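You operate a simulated robot arm through the tools that you are given. There is no shell and no other tool.

Carry out the task below with a simulated robot arm. There is one attempt and no reset: what you move stays moved.

## Task
Take the orange filter on the despatch bench top and put it away on the middle shelf of the store rack. Put the blue bottle from the free board on the carton stack on the top of the cool shelf. Take the green pen on the top of the tooling cart and put it away on the shelf of the orders board. Stack the tin marked "56" from the top of the care cabinet on top of the tin that says "29". Take the clear jug on the black mat on the feed table and put it away on the drain rack. Open the yellow bar, take the purple tin with the latest date from the lower shelf of the store rack and put it on top of the grey plate and shut the bar again. Do these in any order. Set down upright: blue bottle, clear jug, purple tin.

Only the result counts: the job must be done as asked and must still hold three seconds after the hand-in. Knocking over, shifting, dropping, spilling or breaking anything else fails it.

## Robot
A 6-joint arm with a fingered hand on a trunk, on a base that moves. Base frame: it is fixed to the floor where the robot stands at the start and does not move with it; the origin is under the middle of the robot, x ahead of it, y to its left, z up. Readings come in m, degrees, newtons and seconds.
With the tool pointing down near the work surface it reaches from about 0.28 to 0.6 m from the robot's upright axis, wherever it stands. Its first joint turns from -166.0 to 166.0 degrees. Places, roughly: blue bottle (7x7x22 cm) [-1.7, -0.1, 0.7]; clear jug [-2.25, 5, 0.75]; drain rack [-7.3, -3.9, 0.9]; green pen (11x3x3 cm) [-1.2, -3.9, 0.9]; grey plate (19x13x5 cm) [-1.5, 3.8, 0.9]; middle shelf of the store rack [-1.2, 7, 0.9]; orange filter (13x8x4 cm) [0.8, -0.1, 0.8]; purple tin [-1.75, 7, 0.5]; shelf of the orders board (18x57 cm) [-0.92, 3.02, 0.86]; tin [-1.25, 4, 1]; top of the cool shelf [-6.3, 1.2, 0.8]; yellow bar [-1.9, 6.8, 0.5]. Payload 3.2 kg.
The TCP is the grasp point between the finger pads, 0.022 m short of the fingertips. In the tool frame z runs along the fingers and y along their closing line. The gripper opens to 0.112 m; its body begins 0.06 m behind the TCP. The gripper is a hand of 3 fingers: y runs from the thumb to the fingers, the wrist lies at [0, 0, -0.218] in the tool frame, and closing takes about 1.5 s.
Orientation is told as [roll, pitch, yaw] about the base's x, y, z axes, in that order, counted from this pose: with the fingers straight down and closing along the base's y, the tool's x points along the base's -x, its y along +y and its z along -z.

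## Interface
- The arm moves only by the tool step_arm. Its argument "commands" is a list of rows, each a list of 2 entries, a list of its own where there are three numbers: the shift along the base's x, y, z in units of 40 mm (1.0 is 40 mm), then the turn, a rotation vector about the base's x, y, z in units of 8 degrees (1.0 is 8 degrees). In form: [[[tx, ty, tz], [ax, ay, az]], ...]. A call has 1 to 20 rows; each row shifts and turns the commanded pose from where the row before left it. "claw" is the finger opening in m, from 0 to 0.112, set as the call begins (left out, the last holds). A call with a number of a shift or a turn outside -1 to 1 is refused whole. A row lasts 0.2 s, in which the tool goes at most 0.05 m and 8.6 degrees; a call with a longer step from one row to the next is refused whole, and so is a gripper value outside its range. A pose out of reach is approached as far as the arm can. The call stops where the force on the tool passes 40 N (or 10 N more than at its start, if that is more) or the arm is blocked; 0.2 s more then pass. Each finger travels about 0.108 m/s and halts on what it meets, pressing with about 22 N; the grip force reading is that of the motor and also rises with nothing between the fingers. The clock runs only during rows and for 0.2 s after the last one: add rows that do not move to give the fingers time. It gives the time, the measured TCP pose, the force on the tool (base axes), the opening and the grip force at its end, in the units of the frame above (readings bear some noise), with the torque about the TCP (base axes, N m) and any sound that the robot's microphone picked up.
- Cameras (640 x 400 px; columns grow to the right, rows downward): "scene" is now at [0.0274, 0.1364, 1.3455]; the picture's right is [-0.31, -0.95, 0.00], its down [-0.41, 0.14, -0.90] and it looks along [0.86, -0.28, -0.43] (base axes); focal length 257 px, centre (320, 200). "wrist" rides on the gripper at [0.066, 0.003, -0.08] in the tool frame; the picture's right is [-0.05, 1.00, 0.00], its down [-0.77, -0.04, -0.64] and it looks along [-0.63, -0.03, 0.77] (tool axes); focal length 275 px, centre (320, 200). There is no depth. A picture from a camera that has moved, and an enlarged one, comes with that camera's place and axes in the base frame and with its lens.
- grab_frame(camera): a new picture of that camera. No time passes.
- slide_trunk(by): slides the trunk up (or, below 0, down) by that many m; the arm and the scene camera ride with it, the base frame stays. It gives what a move gives, with no picture.
- roll_base(legs): drives the robot by 1 to 6 legs, each [ahead, turn to the left] in m and degrees, along the robot's own axes; the way and the turn of a leg run together, so that a leg with both is an arc; at most 1.5 m and 180 degrees a leg. The arm and the cameras ride along, it lands a little off, and it stops where it bumps. It gives what a move gives.
- curl_fingers(finger1, finger2, thumb_bend): sets how far each is bent, from 0 (flat) to 100 (curled in); at 30 the hand is open as for a grip, at 70 the pads meet at the TCP. One left out holds its place. A second passes; each finger stops where it meets its share of the squeeze, and holds until it gets a number again. A gripper value or a shape takes the hand back. It gives what a move gives, with no picture; readings hold the bend of each and the force on the fingers (four entries, about 0 where the hand has none), thumb and palm.
- grasp_type(shape): the hand has 3 fingers and takes this shape, open, in about a second: jaw (thumb against the fingers, like two jaws); tri (thumb and two fingers); tip (a fingertip pinch); poke (one finger out to press); point (the index stretched); flat (the hand flat); cup (the hand cupped); fist (a fist). The gripper value then closes the fingers along that shape, each until it touches; the sizes above hold for jaw. It gives what a move gives, with no picture.
- head_to(pan, tilt): turns the head with the scene camera to pan (to the left, within 155 degrees either way) and tilt (down, from -29 to 69), counted from straight ahead of the robot. It gives what a move gives.
- enlarge(camera, box): a new picture of the part [left, top, right, bottom] of that camera's present view, enlarged. No time passes.
- finish_job(): hands the job in; it is judged then, once.

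Nothing tells you exact positions but the pictures and the camera data. Unless the task says otherwise, let go and move clear before handing in.

The tools are called after ">>>" as name(argument=value, ...) on one line, values as JSON. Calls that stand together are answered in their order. step_arm: Moves the arm, as the interface text tells. Its arguments: {"type":"object","properties":{"commands":{"type":"array"},"claw":{"type":"number"}},"required":["commands"]} The other tools are called the same way: slide_trunk (by) moves the trunk up or down; grasp_type (shape) gives the hand a shape; curl_fingers (finger1, finger2, thumb_bend) moves the fingers one by one; roll_base (legs) drives the base; head_to (pan, tilt) turns the head that bears the scene camera; grab_frame (camera) takes a picture; enlarge (camera, box) takes an enlarged picture of a part of a camera's view; finish_job () hands the job in.

At the start:

```text
t: 0.0
tool_pos: [0.3417, 0.0119, 1.0906]
tcp_rot: [0.1, -0.1, 0.0]
ft_force: [-0.1, -0.5, -1.0]
ft_torque: [-0.04, -0.02, 0.0]
gripper_width: 0.1118
grasp_force: 0.0
shape: jaw
bend: [30.0, 30.0, 30.0]
finger forces: [0.0, 0.1, 0.0, 0.1, 0.0, 0.0]
trunk travel left (down, up): [-0.349, 0.241]
robot x, y, heading: [-0.0015, -0.001, -0.1]
head pan, tilt (commanded): [-18.2, 25.7]
```

scene: 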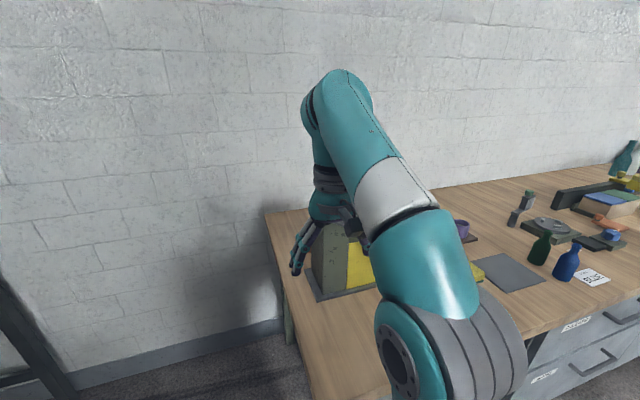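
wrist: 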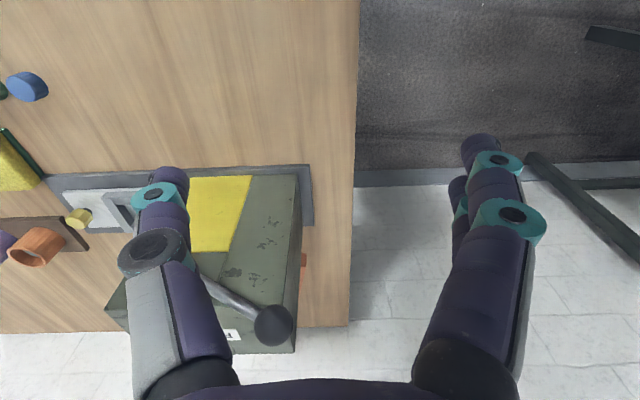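

I see the despatch bench ahead and to the right with a green box, a yellow plate and several small objects. I'll look around first to locate everything.

>>> head_to(pan=-50, tilt=30)

>>> grab_frame(camera="scene")

>>> head_to(pan=0, tilt=45)

>>> grab_frame(camera="scene")

>>> head_to(pan=60, tilt=15)

>>> grab_frame(camera="scene")

>>> head_to(pan=120, tilt=15)

>>> grab_frame(camera="scene")

>>> head_to(pan=-110, tilt=15)

>>> grab_frame(camera="scene")

>>> head_to(pan=-155, tilt=15)

>>> grab_frame(camera="scene")

>>> head_to(pan=155, tilt=15)

>>> grab_frame(camera="scene")

```text
t: 1.0
tool_pos: [0.3414, 0.0135, 1.0911]
tcp_rot: [0.0, -0.2, 0.0]
ft_force: [-0.5, -0.3, -0.6]
ft_torque: [0.0, 0.02, 0.02]
gripper_width: 0.1119
grasp_force: 0.0
shape: jaw
bend: [30.0, 30.0, 30.0]
finger forces: [0.1, 0.1, 0.0, 0.1, 0.1, 0.0]
trunk travel left (down, up): [-0.349, 0.241]
robot x, y, heading: [0.0008, -0.0005, -0.1]
head pan, tilt (commanded): [-50.0, 30.0]
```

```text
taken
camera scene: at [-0.0018, 0.096, 1.3386], right [-0.77, -0.64, 0.0], down [-0.32, 0.38, -0.87], along [0.56, -0.66, -0.5], focal length 257 px, centre (320, 200)
```

scene: 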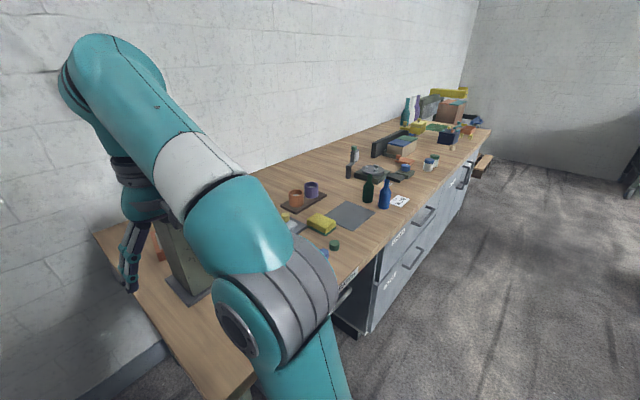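

```text
t: 2.1
tool_pos: [0.3406, 0.0119, 1.0909]
tcp_rot: [0.0, -0.2, -0.1]
ft_force: [-0.8, 0.6, -0.1]
ft_torque: [0.0, -0.01, -0.02]
gripper_width: 0.1117
grasp_force: 0.0
shape: jaw
bend: [30.0, 30.0, 30.0]
finger forces: [0.0, 0.1, 0.0, 0.1, 0.0, 0.1]
trunk travel left (down, up): [-0.349, 0.241]
robot x, y, heading: [0.0001, 0.0003, -0.1]
head pan, tilt (commanded): [0.0, 45.0]
```

```text
taken
camera scene: at [0.0214, 0.1651, 1.316], right [0.0, -1.0, 0.0], down [-0.71, 0.0, -0.71], along [0.71, 0.0, -0.71], focal length 257 px, centre (320, 200)
```

scene: 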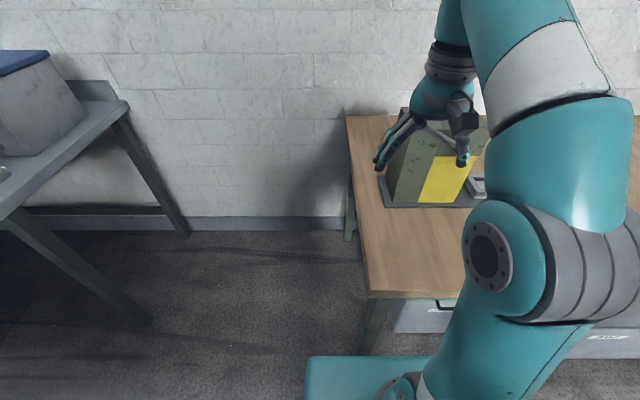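

```text
t: 3.5
tool_pos: [0.3408, 0.0125, 1.0917]
tcp_rot: [0.1, -0.1, 0.1]
ft_force: [0.5, -1.0, -0.3]
ft_torque: [0.02, -0.02, -0.01]
gripper_width: 0.1122
grasp_force: 0.1
shape: jaw
bend: [30.0, 30.0, 30.0]
finger forces: [0.0, 0.0, 0.0, 0.1, 0.0, 0.0]
trunk travel left (down, up): [-0.349, 0.241]
robot x, y, heading: [-0.0011, 0.0011, -0.4]
head pan, tilt (commanded): [60.0, 15.0]
```

```text
taken
camera scene: at [-0.0132, 0.2461, 1.3627], right [0.87, -0.5, 0.0], down [-0.13, -0.22, -0.97], along [0.48, 0.84, -0.26], focal length 257 px, centre (320, 200)
```

scene: 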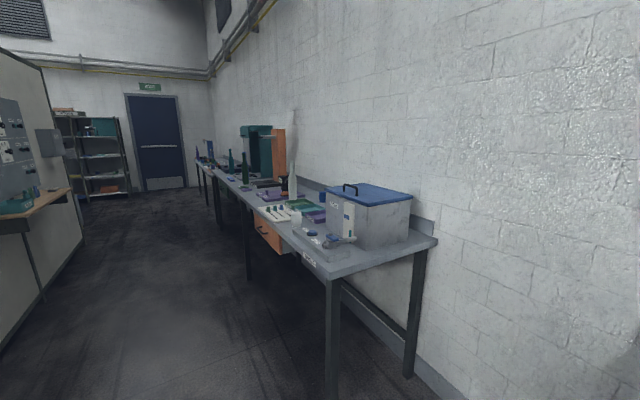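

```text
t: 4.8
tool_pos: [0.3411, 0.0117, 1.0911]
tcp_rot: [0.0, -0.1, 0.0]
ft_force: [0.1, 0.1, 0.1]
ft_torque: [0.0, -0.03, -0.02]
gripper_width: 0.1117
grasp_force: 0.1
shape: jaw
bend: [30.0, 30.0, 30.0]
finger forces: [0.0, 0.0, 0.0, 0.0, 0.0, 0.0]
trunk travel left (down, up): [-0.349, 0.241]
robot x, y, heading: [-0.0002, 0.0029, 0.3]
head pan, tilt (commanded): [120.0, 15.0]
```

```text
taken
camera scene: at [-0.1066, 0.2461, 1.3628], right [0.87, 0.5, 0.0], down [0.13, -0.22, -0.97], along [-0.48, 0.84, -0.26], focal length 257 px, centre (320, 200)
```

scene: 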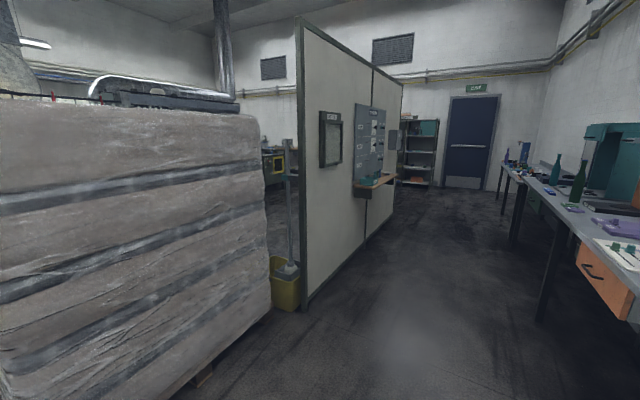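

```text
t: 8.0
tool_pos: [0.3406, 0.0111, 1.0914]
tcp_rot: [0.0, 0.0, 0.0]
ft_force: [0.2, -0.1, 0.0]
ft_torque: [0.02, 0.03, -0.01]
gripper_width: 0.112
grasp_force: 0.1
shape: jaw
bend: [30.0, 30.0, 30.0]
finger forces: [0.0, 0.1, 0.0, 0.0, 0.0, 0.0]
trunk travel left (down, up): [-0.349, 0.241]
robot x, y, heading: [0.0, -0.0023, -0.2]
head pan, tilt (commanded): [-110.0, 15.0]
```

```text
taken
camera scene: at [-0.0919, 0.0774, 1.3628], right [-0.94, 0.34, 0.0], down [0.09, 0.24, -0.97], along [-0.33, -0.91, -0.26], focal length 257 px, centre (320, 200)
```

scene: 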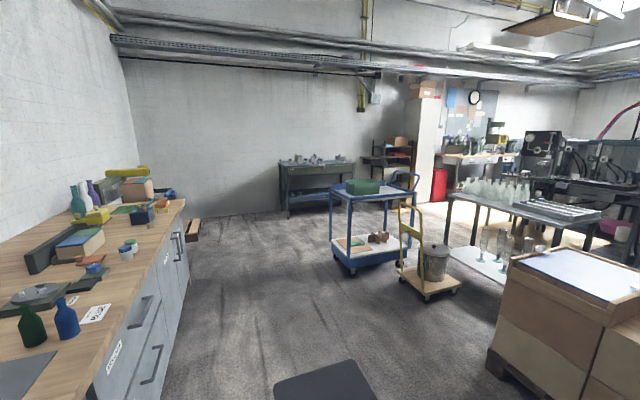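

```text
t: 9.2
tool_pos: [0.3402, 0.0126, 1.0915]
tcp_rot: [0.0, 0.0, 0.0]
ft_force: [0.2, 0.4, -0.6]
ft_torque: [-0.01, 0.0, 0.0]
gripper_width: 0.1119
grasp_force: 0.0
shape: jaw
bend: [30.0, 30.0, 30.0]
finger forces: [0.1, 0.1, 0.1, 0.1, 0.0, 0.1]
trunk travel left (down, up): [-0.349, 0.241]
robot x, y, heading: [0.004, -0.0001, 0.0]
head pan, tilt (commanded): [-154.7, 15.0]
```

```text
taken
camera scene: at [-0.1444, 0.1252, 1.3628], right [-0.43, 0.9, 0.0], down [0.23, 0.11, -0.97], along [-0.87, -0.41, -0.26], focal length 257 px, centre (320, 200)
```

scene: 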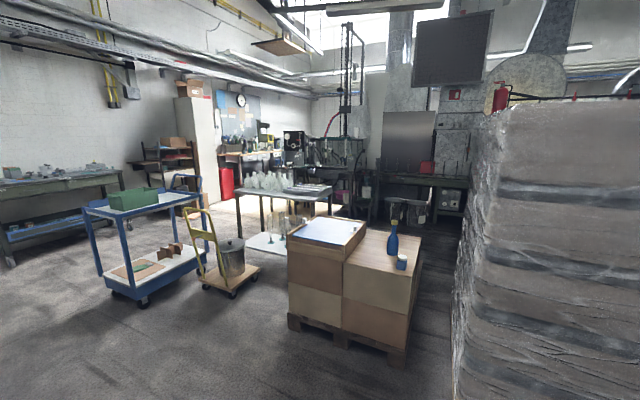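

```text
t: 13.3
tool_pos: [0.3406, 0.0122, 1.0908]
tcp_rot: [0.0, -0.2, 0.0]
ft_force: [-0.2, 0.1, -0.2]
ft_torque: [-0.02, -0.02, 0.01]
gripper_width: 0.1117
grasp_force: 0.1
shape: jaw
bend: [30.0, 30.0, 30.0]
finger forces: [0.0, 0.0, 0.1, 0.0, 0.0, 0.0]
trunk travel left (down, up): [-0.349, 0.241]
robot x, y, heading: [0.0026, -0.0004, 0.0]
head pan, tilt (commanded): [154.7, 15.0]
```

```text
taken
camera scene: at [-0.1444, 0.2051, 1.3628], right [0.43, 0.9, 0.0], down [0.23, -0.11, -0.97], along [-0.87, 0.41, -0.26], focal length 257 px, centre (320, 200)
```

scene: 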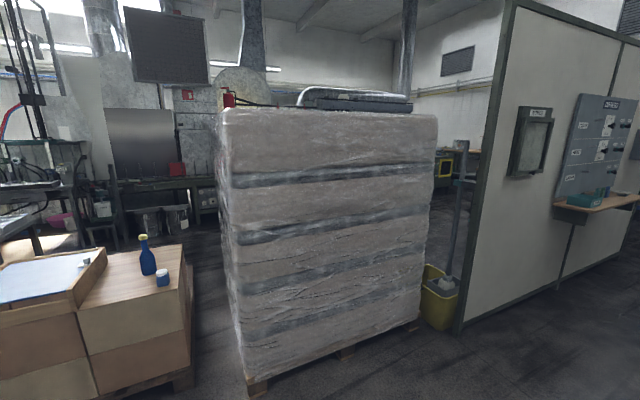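

The despatch bench is in front and to the right, the carton stack is behind, and the orders board is far left. I'll zoom in around the green box to find the orange filter.

>>> enlarge(camera="wrist", box=[0, 140, 360, 365])

>>> head_to(pan=-20, tilt=35)

>>> grab_frame(camera="scene")

>>> enlarge(camera="scene", box=[200, 100, 520, 300])

```text
1.78 times, centred on (180, 252) of wrist
camera zoom: at [0.274, 0.0153, 1.1715], right [0.05, 1.0, 0.0], down [0.77, -0.04, 0.64], along [0.64, -0.03, -0.77], focal length 489 px, centre (569, 107)
```

zoom: 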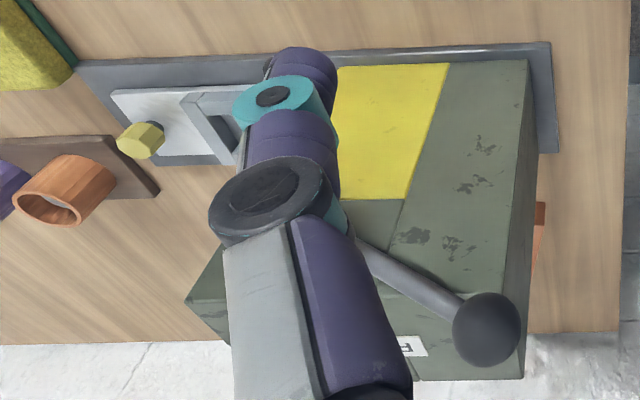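

```text
t: 16.0
tool_pos: [0.3414, 0.0116, 1.0915]
tcp_rot: [0.0, -0.2, 0.0]
ft_force: [-0.5, -1.0, -0.1]
ft_torque: [-0.01, 0.0, 0.02]
gripper_width: 0.1118
grasp_force: 0.1
shape: jaw
bend: [30.0, 30.0, 30.0]
finger forces: [0.0, 0.0, 0.1, 0.1, 0.1, 0.0]
trunk travel left (down, up): [-0.349, 0.241]
robot x, y, heading: [-0.004, -0.0002, 0.1]
head pan, tilt (commanded): [-20.0, 35.0]
```

```text
taken
camera scene: at [0.0228, 0.1351, 1.3308], right [-0.34, -0.94, 0.0], down [-0.54, 0.2, -0.82], along [0.77, -0.28, -0.57], focal length 257 px, centre (320, 200)
```

scene: 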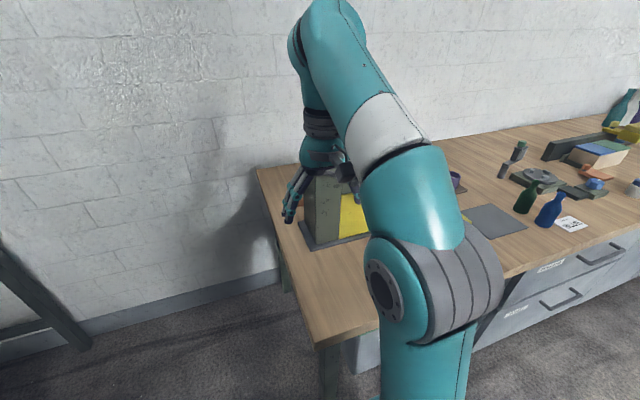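

```text
2.00 times, centred on (360, 200) of scene
camera zoom: at [0.0228, 0.1351, 1.3308], right [-0.34, -0.94, 0.0], down [-0.54, 0.2, -0.82], along [0.77, -0.28, -0.57], focal length 515 px, centre (240, 200)
```

zoom: 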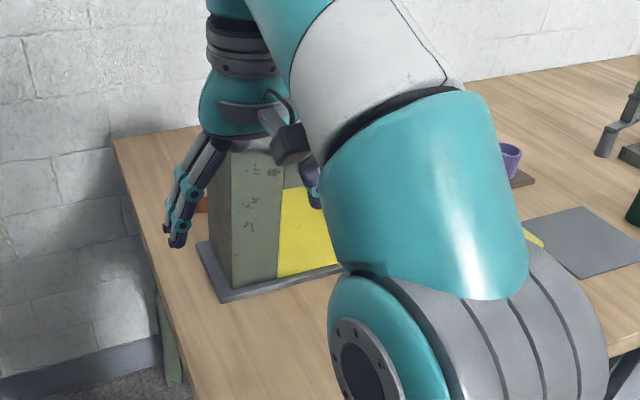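

The filter seems to be behind the green press box at about (0.79, -0.05). I'll check how much room the robot base has before driving round to the left end of the bench.

>>> head_to(pan=30, tilt=69)

>>> grab_frame(camera="scene")

>>> head_to(pan=-70, tilt=60)

>>> grab_frame(camera="scene")

```text
t: 17.2
tool_pos: [0.3411, 0.0118, 1.0905]
tcp_rot: [0.1, -0.1, -0.1]
ft_force: [-0.3, 0.3, 0.1]
ft_torque: [0.02, 0.0, 0.03]
gripper_width: 0.1118
grasp_force: 0.2
shape: jaw
bend: [30.0, 30.0, 30.0]
finger forces: [0.0, 0.0, 0.0, 0.0, 0.0, 0.1]
trunk travel left (down, up): [-0.349, 0.241]
robot x, y, heading: [-0.0024, -0.0005, -0.1]
head pan, tilt (commanded): [30.0, 68.8]
```

```text
taken
camera scene: at [-0.0115, 0.1931, 1.2871], right [0.5, -0.87, 0.0], down [-0.81, -0.47, -0.36], along [0.31, 0.18, -0.93], focal length 257 px, centre (320, 200)
```

scene: 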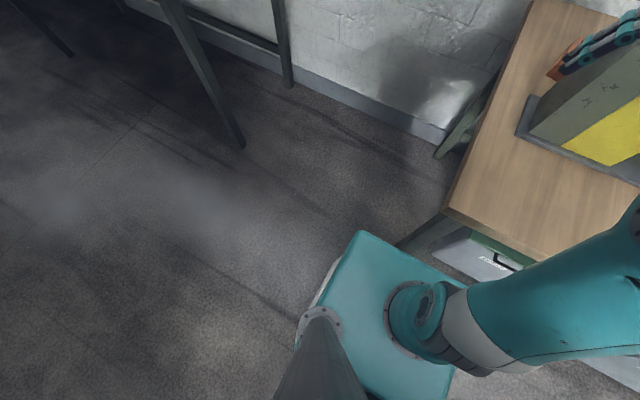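

```text
t: 18.9
tool_pos: [0.341, 0.0125, 1.0918]
tcp_rot: [0.0, 0.0, 0.0]
ft_force: [0.3, 0.0, -0.2]
ft_torque: [-0.02, 0.04, 0.01]
gripper_width: 0.112
grasp_force: 0.0
shape: jaw
bend: [30.0, 30.0, 30.0]
finger forces: [0.1, 0.0, 0.0, 0.0, 0.0, 0.0]
trunk travel left (down, up): [-0.349, 0.241]
robot x, y, heading: [-0.0039, 0.0004, -0.2]
head pan, tilt (commanded): [-70.0, 60.0]
```

```text
taken
camera scene: at [-0.0371, 0.1026, 1.2965], right [-0.94, -0.34, 0.0], down [-0.3, 0.81, -0.5], along [0.17, -0.47, -0.87], focal length 257 px, centre (320, 200)
```

scene: 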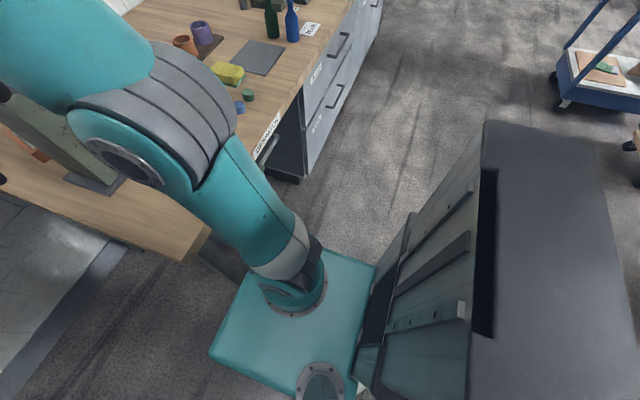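

I need the robot's own footprint before driving into narrow gaps, so I'll look down at the body.

>>> head_to(pan=-120, tilt=65)

>>> grab_frame(camera="scene")

>>> head_to(pan=150, tilt=65)

>>> grab_frame(camera="scene")

>>> head_to(pan=80, tilt=65)

>>> grab_frame(camera="scene")

```text
t: 20.1
tool_pos: [0.3403, 0.0123, 1.0907]
tcp_rot: [0.0, -0.1, -0.1]
ft_force: [0.7, 0.2, 0.2]
ft_torque: [-0.01, -0.01, 0.0]
gripper_width: 0.1117
grasp_force: 0.0
shape: jaw
bend: [30.0, 30.0, 30.0]
finger forces: [0.1, 0.1, 0.0, 0.0, 0.0, 0.0]
trunk travel left (down, up): [-0.349, 0.241]
robot x, y, heading: [0.0022, 0.0009, -0.0]
head pan, tilt (commanded): [-120.0, 65.0]
```

```text
taken
camera scene: at [-0.0903, 0.1126, 1.2909], right [-0.87, 0.5, 0.0], down [0.45, 0.79, -0.42], along [-0.21, -0.37, -0.91], focal length 257 px, centre (320, 200)
```

scene: 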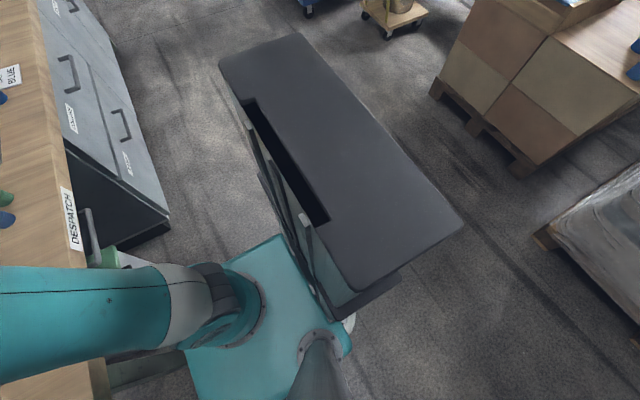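

```text
t: 23.8
tool_pos: [0.3414, 0.0125, 1.0911]
tcp_rot: [0.0, -0.2, 0.0]
ft_force: [0.3, 0.1, -0.3]
ft_torque: [0.03, 0.01, -0.01]
gripper_width: 0.1121
grasp_force: 0.1
shape: jaw
bend: [30.0, 30.0, 30.0]
finger forces: [0.1, 0.0, 0.0, 0.0, 0.0, 0.0]
trunk travel left (down, up): [-0.349, 0.241]
robot x, y, heading: [0.001, -0.0018, 0.1]
head pan, tilt (commanded): [150.0, 65.0]
```

```text
taken
camera scene: at [-0.1125, 0.1955, 1.2909], right [0.5, 0.87, 0.0], down [0.78, -0.45, -0.42], along [-0.37, 0.21, -0.91], focal length 257 px, centre (320, 200)
```

scene: 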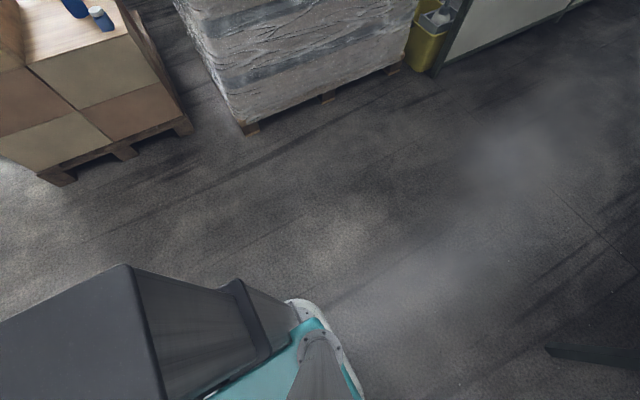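

```text
t: 25.2
tool_pos: [0.3407, 0.013, 1.0914]
tcp_rot: [-0.1, -0.1, -0.1]
ft_force: [0.8, -0.4, 0.0]
ft_torque: [-0.01, -0.04, 0.0]
gripper_width: 0.112
grasp_force: 0.1
shape: jaw
bend: [30.0, 30.0, 30.0]
finger forces: [0.1, 0.1, 0.0, 0.1, 0.0, 0.1]
trunk travel left (down, up): [-0.349, 0.241]
robot x, y, heading: [-0.0006, 0.0031, 0.1]
head pan, tilt (commanded): [80.0, 65.0]
```

```text
taken
camera scene: at [-0.0495, 0.225, 1.2909], right [0.98, -0.17, 0.0], down [-0.16, -0.89, -0.42], along [0.07, 0.42, -0.91], focal length 257 px, centre (320, 200)
```

scene: 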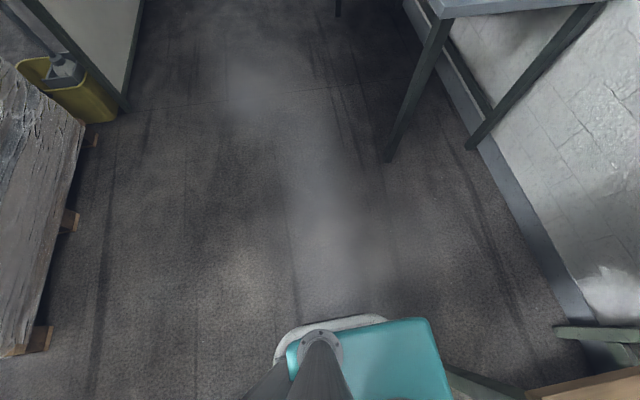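

The robot body is compact, at roughly ±0.2 m. I'll back off and drive round to the left end of the despatch bench, facing it from the end.

>>> roll_base(legs=[[-0.1, 0], [0, 90], [0.45, 0], [0, -90], [0.72, 0], [0, -90]])

>>> grab_frame(camera="wrist")

>>> head_to(pan=0, tilt=35)

>>> grab_frame(camera="scene")

```text
t: 43.7
tool_pos: [0.6385, 0.1296, 1.0909]
tcp_rot: [0.0, -0.1, -87.9]
ft_force: [-0.2, -0.2, -0.6]
ft_torque: [-0.02, 0.04, 0.0]
gripper_width: 0.1119
grasp_force: 0.0
shape: jaw
bend: [30.0, 30.0, 30.0]
finger forces: [0.1, 0.1, 0.0, 0.0, 0.0, 0.0]
trunk travel left (down, up): [-0.349, 0.241]
robot x, y, heading: [0.6112, 0.4723, -87.7]
head pan, tilt (commanded): [80.0, 65.0]
```

```text
taken
camera wrist: at [0.6379, 0.1965, 1.1715], right [1.0, -0.01, 0.0], down [-0.01, -0.77, 0.64], along [0.0, -0.64, -0.77], focal length 275 px, centre (320, 200)
```

wrist: 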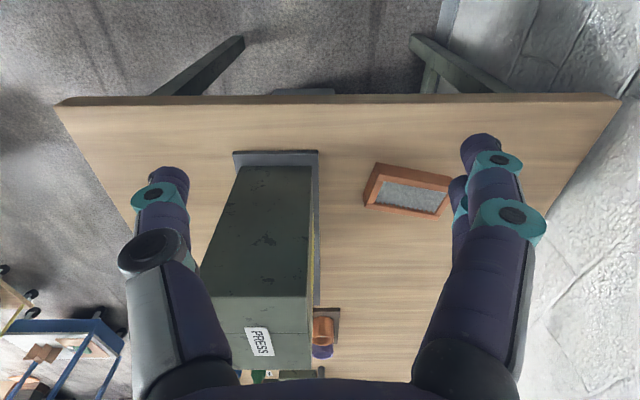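

```text
t: 45.3
tool_pos: [0.639, 0.1303, 1.0911]
tcp_rot: [0.1, -0.1, -87.8]
ft_force: [-0.3, -0.5, -0.4]
ft_torque: [-0.03, 0.0, 0.02]
gripper_width: 0.1119
grasp_force: 0.1
shape: jaw
bend: [30.0, 30.0, 30.0]
finger forces: [0.1, 0.0, 0.1, 0.0, 0.0, 0.0]
trunk travel left (down, up): [-0.349, 0.241]
robot x, y, heading: [0.6114, 0.4729, -88.1]
head pan, tilt (commanded): [0.0, 35.0]
```

```text
taken
camera scene: at [0.7795, 0.4483, 1.3308], right [-1.0, -0.04, 0.0], down [-0.02, 0.57, -0.82], along [0.03, -0.82, -0.57], focal length 257 px, centre (320, 200)
```

scene: 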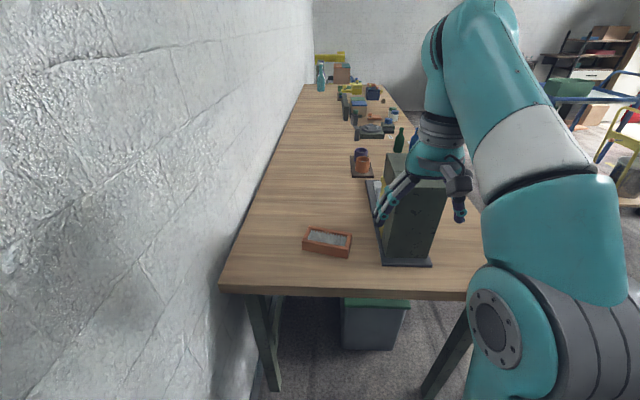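

The orange filter is lying flat behind the press, near (0.78, -0.07). I'll zoom in to get its orientation.

>>> enlarge(camera="wrist", box=[330, 140, 490, 240])

>>> enlarge(camera="scene", box=[260, 190, 420, 290])

```text
4.00 times, centred on (410, 190) of wrist
camera zoom: at [0.6379, 0.1965, 1.1714], right [1.0, -0.01, 0.0], down [-0.01, -0.77, 0.64], along [-0.01, -0.64, -0.77], focal length 1101 px, centre (-40, 240)
```

zoom: 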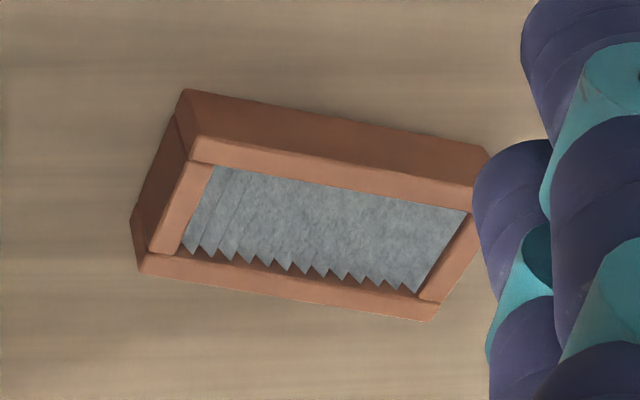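

```text
4.00 times, centred on (340, 240) of scene
camera zoom: at [0.7795, 0.4483, 1.3308], right [-1.0, -0.04, 0.0], down [-0.02, 0.57, -0.82], along [0.03, -0.82, -0.57], focal length 1030 px, centre (240, 40)
```

zoom: 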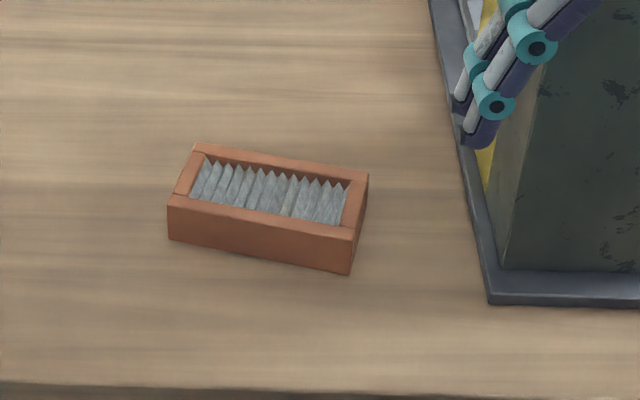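

The filter is about 13x6x4 cm with its long axis nearly along x. Before I choose a grasp I'll check the store rack's shelf clearance from afar.

>>> head_to(pan=-154, tilt=5)

>>> grab_frame(camera="scene")

>>> enlarge(camera="scene", box=[300, 100, 480, 213])

```text
t: 47.6
tool_pos: [0.6386, 0.1313, 1.0914]
tcp_rot: [0.1, -0.1, -87.8]
ft_force: [0.5, 0.4, -0.1]
ft_torque: [0.01, 0.01, 0.02]
gripper_width: 0.1118
grasp_force: 0.1
shape: jaw
bend: [30.0, 30.0, 30.0]
finger forces: [0.0, 0.0, 0.1, 0.0, 0.1, 0.0]
trunk travel left (down, up): [-0.349, 0.241]
robot x, y, heading: [0.6148, 0.4744, -87.9]
head pan, tilt (commanded): [-154.0, 5.0]
```

```text
taken
camera scene: at [0.7325, 0.6172, 1.379], right [0.88, 0.47, 0.0], down [0.04, -0.08, -1.0], along [-0.47, 0.88, -0.09], focal length 257 px, centre (320, 200)
```

scene: 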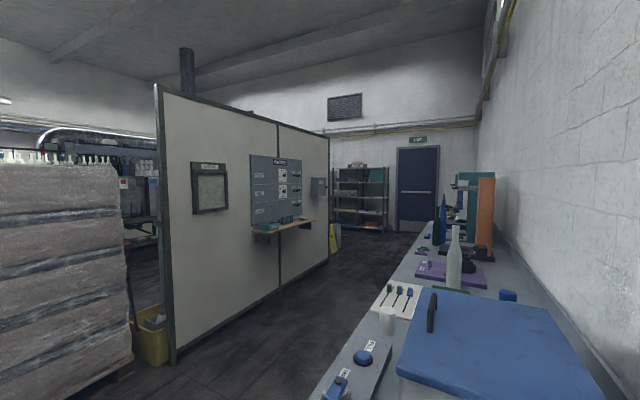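

```text
3.54 times, centred on (390, 156) of scene
camera zoom: at [0.7325, 0.6172, 1.379], right [0.88, 0.47, 0.0], down [0.04, -0.08, -1.0], along [-0.47, 0.88, -0.09], focal length 911 px, centre (72, 354)
```

zoom: 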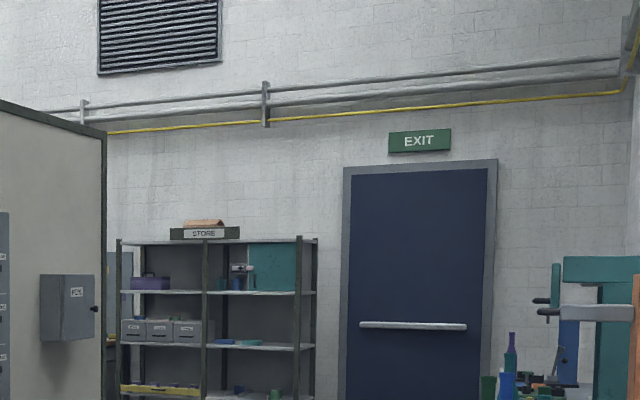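

The rack shelves are about 0.37 m apart, so I'll later need a tilted grasp on the filter. First I'll bring the hand over the filter with the closing line across its short side.

>>> step_arm(commands=[[[0.69, 0, 0], [0, 0, 0.866]], [[0.69, 0, 0], [0, 0, 0.866]], [[0.69, 0, 0], [0, 0, 0.866]], [[0.69, 0, 0], [0, 0, 0.866]], [[0.69, 0, 0], [0, 0, 0.866]], [[0, -0.86, 0], [0, 0, 0.866]], [[0, -0.86, 0], [0, 0, 0.866]], [[0, -0.86, 0], [0, 0, 0.866]], [[0, -0.86, 0], [0, 0, 0.866]], [[0, -0.86, 0], [0, 0, 0.866]], [[0, -0.86, 0], [0, 0, 0.866]], [[0, 0, 0], [0, 0, 0]]], claw=0.112)

>>> grab_frame(camera="wrist")

>>> head_to(pan=0, tilt=35)

>>> grab_frame(camera="scene")

```text
t: 50.2
tool_pos: [0.996, 0.2442, 1.0212]
tcp_rot: [-0.2, -0.2, -11.5]
ft_force: [-0.3, 0.2, 0.7]
ft_torque: [-0.03, -0.01, 0.01]
gripper_width: 0.1119
grasp_force: 0.0
shape: jaw
bend: [30.0, 30.0, 30.0]
finger forces: [0.1, 0.0, 0.0, 0.1, 0.1, 0.1]
out of reach, approached as far as the arm can: row 3, 4, 5, 6, 7, 8, 9, 10, 11
trunk travel left (down, up): [-0.349, 0.241]
robot x, y, heading: [0.6089, 0.4688, -87.9]
head pan, tilt (commanded): [-154.0, 5.0]
```

```text
taken
camera wrist: at [0.9301, 0.2613, 1.1007], right [0.24, 0.97, 0.0], down [0.75, -0.19, 0.64], along [0.62, -0.16, -0.77], focal length 275 px, centre (320, 200)
```

wrist: 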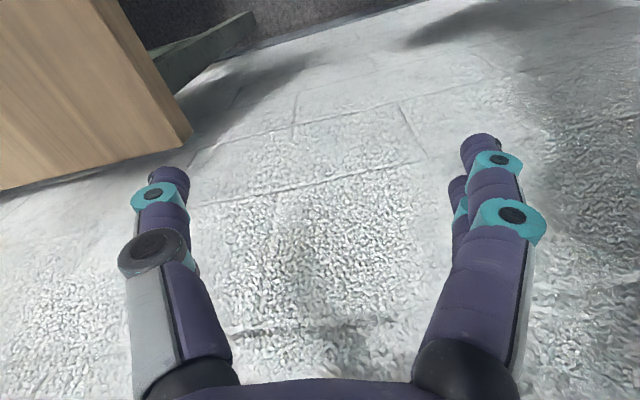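

```text
t: 52.6
tool_pos: [0.9953, 0.2452, 1.02]
tcp_rot: [-0.1, -0.1, -11.6]
ft_force: [-0.2, 0.6, 0.1]
ft_torque: [0.01, -0.02, 0.02]
gripper_width: 0.1119
grasp_force: 0.1
shape: jaw
bend: [30.0, 30.0, 30.0]
finger forces: [0.1, 0.0, 0.0, 0.1, 0.1, 0.0]
trunk travel left (down, up): [-0.349, 0.241]
robot x, y, heading: [0.6131, 0.4672, -87.8]
head pan, tilt (commanded): [0.0, 35.0]
```

```text
taken
camera scene: at [0.7795, 0.4483, 1.3308], right [-1.0, -0.04, 0.0], down [-0.02, 0.57, -0.82], along [0.03, -0.82, -0.57], focal length 257 px, centre (320, 200)
```

scene: 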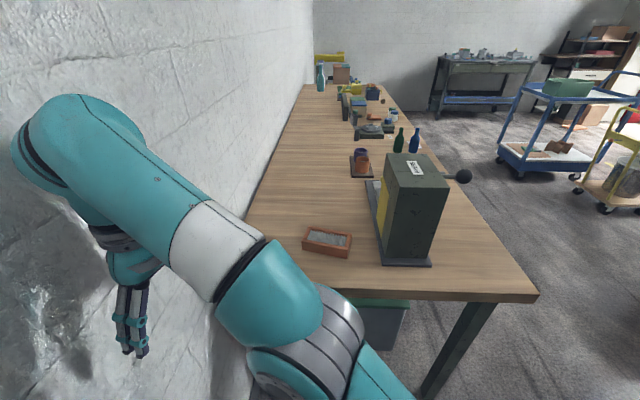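

The arm ran out of wrist travel turning that way and swung left instead. I'll check how the commanded pose behaves with a null row before I undo it.

>>> step_arm(commands=[[[0, 0, 0], [0, 0, 0]]])

```text
t: 53.0
tool_pos: [0.9952, 0.2454, 1.0207]
tcp_rot: [0.0, -0.2, -11.7]
ft_force: [-0.9, -0.2, 0.3]
ft_torque: [-0.02, 0.01, 0.01]
gripper_width: 0.1119
grasp_force: 0.1
shape: jaw
bend: [30.0, 30.0, 30.0]
finger forces: [0.0, 0.0, 0.1, 0.0, 0.0, 0.0]
trunk travel left (down, up): [-0.349, 0.241]
robot x, y, heading: [0.6138, 0.4728, -87.9]
head pan, tilt (commanded): [0.0, 35.0]
```

The commanded pose restarts from the measured one, so I'll retrace to the earlier pose.

>>> step_arm(commands=[[[-0.81, -0.26, 0.16], [0, 0, -0.866]], [[-0.81, -0.26, 0.16], [0, 0, -0.866]], [[-0.81, -0.26, 0.16], [0, 0, -0.866]], [[-0.81, -0.26, 0.16], [0, 0, -0.866]], [[-0.81, -0.26, 0.16], [0, 0, -0.866]], [[-0.81, -0.26, 0.16], [0, 0, -0.866]], [[-0.81, -0.26, 0.16], [0, 0, -0.866]], [[-0.81, -0.26, 0.16], [0, 0, -0.866]], [[-0.81, -0.26, 0.16], [0, 0, -0.866]], [[-0.81, -0.26, 0.16], [0, 0, -0.866]], [[-0.81, -0.26, 0.16], [0, 0, -0.866]], [[0, 0, 0], [0, 0, 0]]])

>>> grab_frame(camera="scene")

```text
t: 55.6
tool_pos: [0.6368, 0.1302, 1.0906]
tcp_rot: [0.1, -0.1, -87.8]
ft_force: [0.5, -0.4, 0.1]
ft_torque: [0.0, 0.03, 0.0]
gripper_width: 0.1121
grasp_force: 0.1
shape: jaw
bend: [30.0, 30.0, 30.0]
finger forces: [0.0, 0.1, 0.0, 0.1, 0.0, 0.1]
trunk travel left (down, up): [-0.349, 0.241]
robot x, y, heading: [0.6136, 0.473, -87.8]
head pan, tilt (commanded): [0.0, 35.0]
```

```text
taken
camera scene: at [0.7793, 0.4482, 1.3308], right [-1.0, -0.04, 0.0], down [-0.02, 0.57, -0.82], along [0.03, -0.82, -0.57], focal length 257 px, centre (320, 200)
```

scene: 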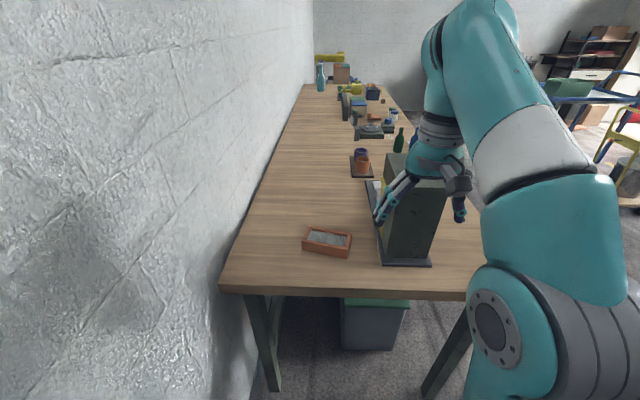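

I'll test sideways translation and yaw separately to learn the wrist's limits.

>>> step_arm(commands=[[[0.9, 0, 0], [0, 0, 0]], [[0.9, 0, 0], [0, 0, 0]], [[0.9, 0, 0], [0, 0, 0]], [[0.7, 0, 0], [0, 0, 0]]])

>>> step_arm(commands=[[[0, 0, 0], [0, 0, 1]], [[0, 0, 0], [0, 0, 1]], [[0, 0, 0], [0, 0, 1]], [[0, 0, 0], [0, 0, 1]]])

```text
t: 56.6
tool_pos: [0.7731, 0.1328, 1.0812]
tcp_rot: [0.1, -0.2, -87.7]
ft_force: [-0.6, 0.3, -0.6]
ft_torque: [-0.04, -0.01, -0.03]
gripper_width: 0.1117
grasp_force: 0.1
shape: jaw
bend: [30.0, 30.0, 30.0]
finger forces: [0.0, 0.1, 0.0, 0.0, 0.0, 0.0]
out of reach, approached as far as the arm can: row 2, 3, 4
trunk travel left (down, up): [-0.349, 0.241]
robot x, y, heading: [0.6115, 0.4694, -87.8]
head pan, tilt (commanded): [0.0, 35.0]
```

```text
t: 57.6
tool_pos: [0.772, 0.1326, 1.0798]
tcp_rot: [0.1, -0.2, -55.7]
ft_force: [-0.5, 0.0, 0.6]
ft_torque: [0.04, 0.01, 0.02]
gripper_width: 0.1119
grasp_force: 0.0
shape: jaw
bend: [30.0, 30.0, 30.0]
finger forces: [0.1, 0.0, 0.1, 0.0, 0.0, 0.0]
trunk travel left (down, up): [-0.349, 0.241]
robot x, y, heading: [0.6134, 0.4693, -87.9]
head pan, tilt (commanded): [0.0, 35.0]
```

At z=1.09 the arm is at its reach limit; yaw itself is fine. I'll raise the trunk so the arm works lower relative to its shoulder.

>>> slide_trunk(by=0.15)

>>> step_arm(commands=[[[0, 0, -1], [0, 0, 1]], [[0, 0, -1], [0, 0, 1]], [[0, 0, -1], [0, 0, 1]], [[0, 0, -1], [0, 0, 1]], [[0, 0, -1], [0, 0, 1]], [[0, 0, -0.5], [0, 0, 0.5]]])

>>> grab_frame(camera="scene")

```text
t: 59.4
tool_pos: [0.7718, 0.1326, 1.2295]
tcp_rot: [0.0, -0.1, -55.8]
ft_force: [0.1, 0.0, -0.7]
ft_torque: [0.02, 0.01, 0.01]
gripper_width: 0.1117
grasp_force: 0.0
shape: jaw
bend: [30.0, 30.0, 30.0]
finger forces: [0.1, 0.0, 0.1, 0.0, 0.0, 0.0]
trunk travel left (down, up): [-0.499, 0.091]
robot x, y, heading: [0.6132, 0.4737, -87.6]
head pan, tilt (commanded): [0.0, 35.0]
```

```text
t: 60.8
tool_pos: [0.7724, 0.1331, 1.008]
tcp_rot: [0.0, -0.1, -11.7]
ft_force: [-0.1, -0.2, -0.9]
ft_torque: [0.02, 0.01, 0.0]
gripper_width: 0.112
grasp_force: 0.1
shape: jaw
bend: [30.0, 30.0, 30.0]
finger forces: [0.1, 0.0, 0.0, 0.0, 0.0, 0.0]
trunk travel left (down, up): [-0.499, 0.091]
robot x, y, heading: [0.6107, 0.4696, -87.6]
head pan, tilt (commanded): [0.0, 35.0]
```

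```text
taken
camera scene: at [0.7795, 0.4482, 1.4808], right [-1.0, -0.04, 0.0], down [-0.02, 0.57, -0.82], along [0.03, -0.82, -0.57], focal length 257 px, centre (320, 200)
```

scene: 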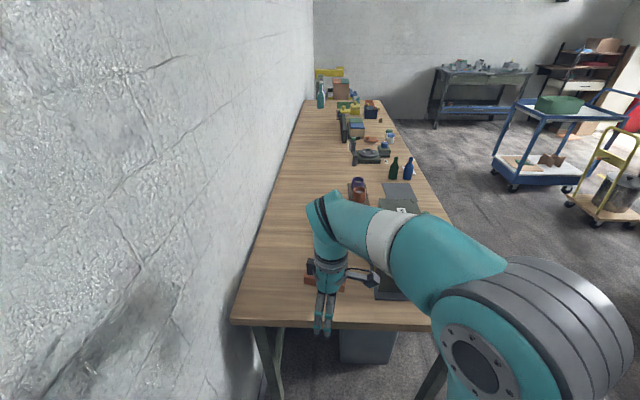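

Now I'll slide over the filter at z≈0.97 and look with the wrist camera.

>>> step_arm(commands=[[[0.02, -0.87, 0], [0, 0, 0]], [[0.02, -0.87, 0], [0, 0, 0]], [[0.02, -0.87, 0], [0, 0, 0]], [[0.02, -0.87, 0], [0, 0, 0]], [[0.02, -0.87, 0], [0, 0, 0]], [[0.02, -0.87, 0], [0, 0, 0]], [[0, 0, 0], [0, 0, 0]]])

>>> grab_frame(camera="wrist")

>>> enlarge(camera="scene", box=[220, 180, 460, 340])

```text
t: 62.4
tool_pos: [0.7985, -0.032, 0.978]
tcp_rot: [-0.5, -0.1, -12.0]
ft_force: [-0.3, 0.3, -0.2]
ft_torque: [0.02, 0.04, -0.02]
gripper_width: 0.112
grasp_force: 0.0
shape: jaw
bend: [30.0, 30.0, 30.0]
finger forces: [0.1, 0.1, 0.1, 0.0, 0.1, 0.0]
out of reach, approached as far as the arm can: row 4, 5, 6
trunk travel left (down, up): [-0.499, 0.091]
robot x, y, heading: [0.6131, 0.4713, -88.0]
head pan, tilt (commanded): [0.0, 35.0]
```

```text
taken
camera wrist: at [0.734, -0.0155, 1.058], right [0.26, 0.97, -0.01], down [0.75, -0.19, 0.64], along [0.61, -0.17, -0.77], focal length 275 px, centre (320, 200)
```

wrist: 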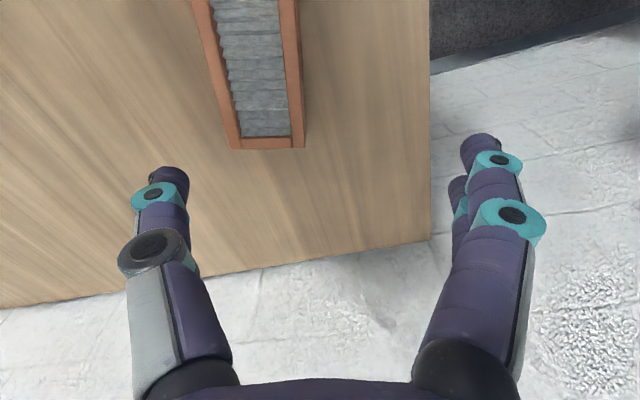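

```text
2.50 times, centred on (340, 260) of scene
camera zoom: at [0.7795, 0.4483, 1.4808], right [-1.0, -0.04, 0.0], down [-0.02, 0.57, -0.82], along [0.03, -0.82, -0.57], focal length 644 px, centre (270, 50)
```

zoom: 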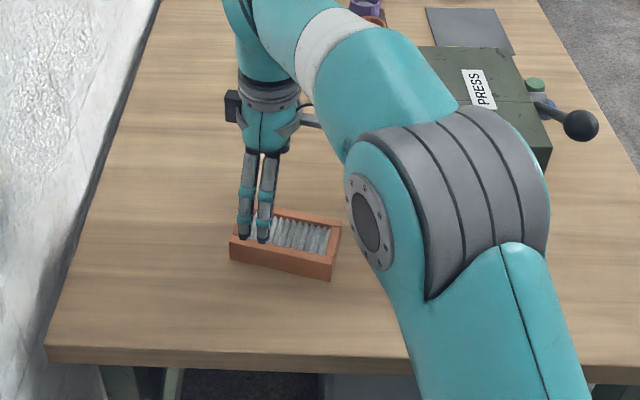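

Reach is marginal from here, so I'll creep the base 8 cm forward with the hand held above the filter.

>>> roll_base(legs=[[0.08, 0]])

>>> grab_frame(camera="wrist")

>>> grab_frame(camera="scene")

```text
t: 63.4
tool_pos: [0.8011, -0.1133, 0.9769]
tcp_rot: [-0.4, -0.1, -12.2]
ft_force: [-0.1, 0.4, -1.1]
ft_torque: [-0.02, 0.0, -0.01]
gripper_width: 0.1117
grasp_force: 0.1
shape: jaw
bend: [30.0, 30.0, 30.0]
finger forces: [0.0, 0.1, 0.1, 0.0, 0.0, 0.0]
trunk travel left (down, up): [-0.499, 0.091]
robot x, y, heading: [0.6133, 0.3929, -87.9]
head pan, tilt (commanded): [0.0, 35.0]
```

```text
taken
camera wrist: at [0.7372, -0.0953, 1.0577], right [0.26, 0.97, -0.01], down [0.75, -0.19, 0.64], along [0.61, -0.17, -0.77], focal length 275 px, centre (320, 200)
```

wrist: 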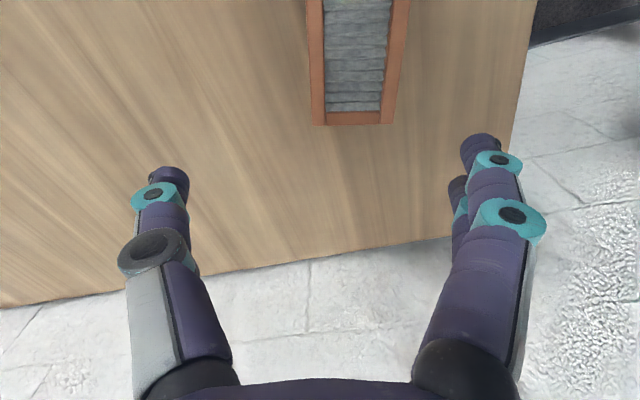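

```text
taken
camera scene: at [0.7827, 0.3681, 1.4807], right [-1.0, -0.04, 0.0], down [-0.02, 0.57, -0.82], along [0.03, -0.82, -0.57], focal length 257 px, centre (320, 200)
```

scene: 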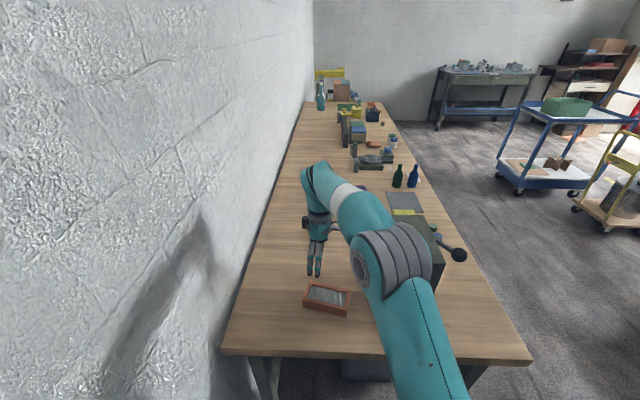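

The filter centre is near (0.773, -0.080). I'll move over it, descend in steps and close.

>>> step_arm(commands=[[[-0.35, 0.41, -0.6], [0, 0, 0]], [[-0.35, 0.41, -0.6], [0, 0, 0]], [[0, 0, -0.6], [0, 0, 0]], [[0, 0, -0.4], [0, 0, 0]], [[0, 0, 0], [0, 0, 0]]], claw=0.112)

>>> grab_frame(camera="wrist")

>>> enlarge(camera="scene", box=[240, 200, 440, 325])

```text
t: 64.6
tool_pos: [0.7745, -0.0791, 0.8896]
tcp_rot: [-0.5, -0.1, -12.0]
ft_force: [0.3, 0.6, -0.6]
ft_torque: [-0.03, 0.0, 0.01]
gripper_width: 0.1119
grasp_force: 0.0
shape: jaw
bend: [30.0, 30.0, 30.0]
finger forces: [0.1, 0.0, 0.0, 0.1, 0.0, 0.1]
trunk travel left (down, up): [-0.499, 0.091]
robot x, y, heading: [0.6181, 0.3891, -87.7]
head pan, tilt (commanded): [0.0, 35.0]
```

```text
taken
camera wrist: at [0.71, -0.0616, 0.9698], right [0.26, 0.97, -0.01], down [0.75, -0.19, 0.64], along [0.61, -0.17, -0.77], focal length 275 px, centre (320, 200)
```

wrist: 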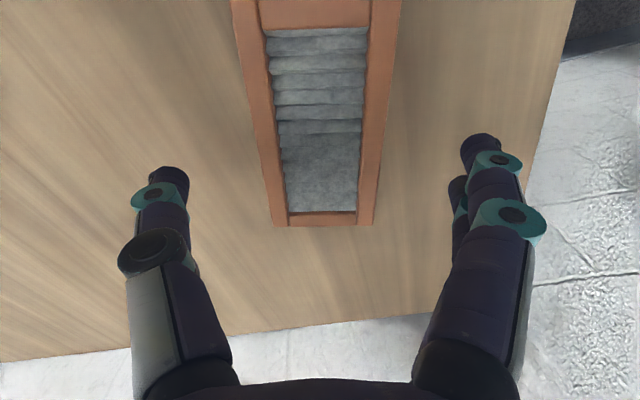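

```text
3.20 times, centred on (340, 262) of scene
camera zoom: at [0.7826, 0.3692, 1.4808], right [-1.0, -0.04, 0.0], down [-0.02, 0.57, -0.82], along [0.03, -0.82, -0.57], focal length 824 px, centre (256, 0)
```

zoom: 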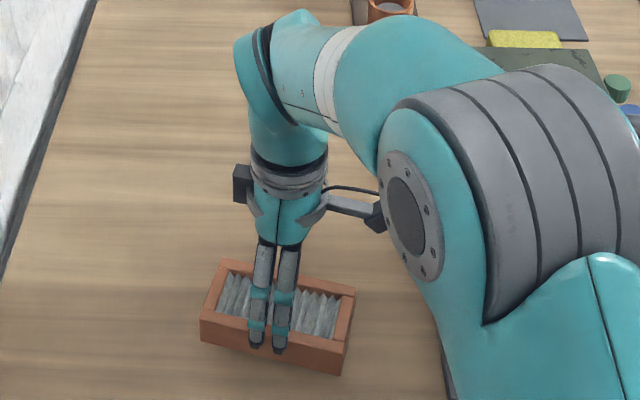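

The filter sits centred between the fingers. I'll tilt the hand 45° about its closing line, with the wrist toward the wall side, so that I can later set the filter flat on a shelf. The grip goes a bit toward its +x end.

>>> step_arm(commands=[[[0.15, -0.03, 0.1], [0.195, 0.917, 0]], [[0.15, -0.03, 0.1], [0.195, 0.917, 0]], [[0.1, -0.02, 0], [0.195, 0.917, 0]], [[0.1, -0.02, 0], [0.195, 0.917, 0]], [[0, 0, 0], [0.195, 0.917, 0]], [[0, 0, 0], [0.195, 0.917, 0]], [[0, 0, 0], [0, 0, 0]]])

>>> grab_frame(camera="wrist")

>>> grab_frame(camera="scene")

```text
t: 66.2
tool_pos: [0.7842, -0.0661, 0.8901]
tcp_rot: [-0.7, 44.9, -12.4]
ft_force: [0.7, 0.7, 0.0]
ft_torque: [0.0, 0.0, 0.0]
gripper_width: 0.1118
grasp_force: 0.0
shape: jaw
bend: [30.0, 30.0, 30.0]
finger forces: [0.0, 0.0, 0.0, 0.0, 0.0, 0.0]
out of reach, approached as far as the arm can: row 6
trunk travel left (down, up): [-0.499, 0.091]
robot x, y, heading: [0.6173, 0.394, -87.5]
head pan, tilt (commanded): [0.0, 35.0]
```

```text
taken
camera wrist: at [0.7934, -0.0641, 0.9942], right [0.24, 0.97, -0.04], down [0.97, -0.24, -0.09], along [-0.1, -0.02, -0.99], focal length 275 px, centre (320, 200)
```

wrist: 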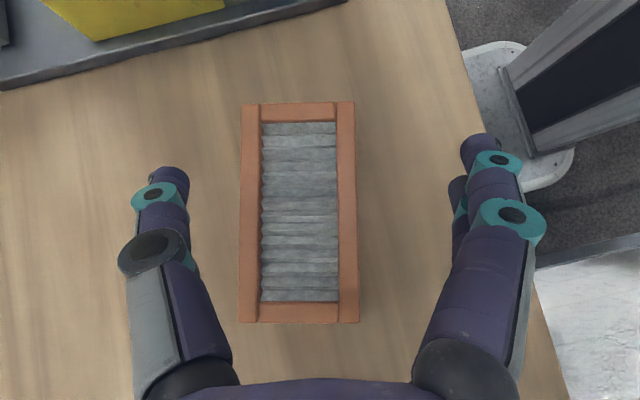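

```text
taken
camera scene: at [0.7827, 0.3692, 1.4808], right [-1.0, -0.04, 0.0], down [-0.02, 0.57, -0.82], along [0.03, -0.82, -0.57], focal length 257 px, centre (320, 200)
```

scene: 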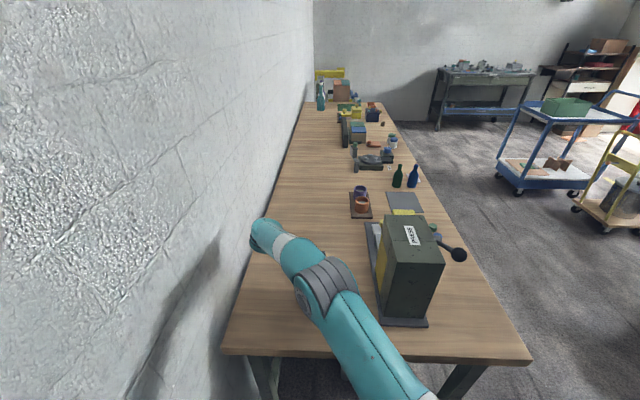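

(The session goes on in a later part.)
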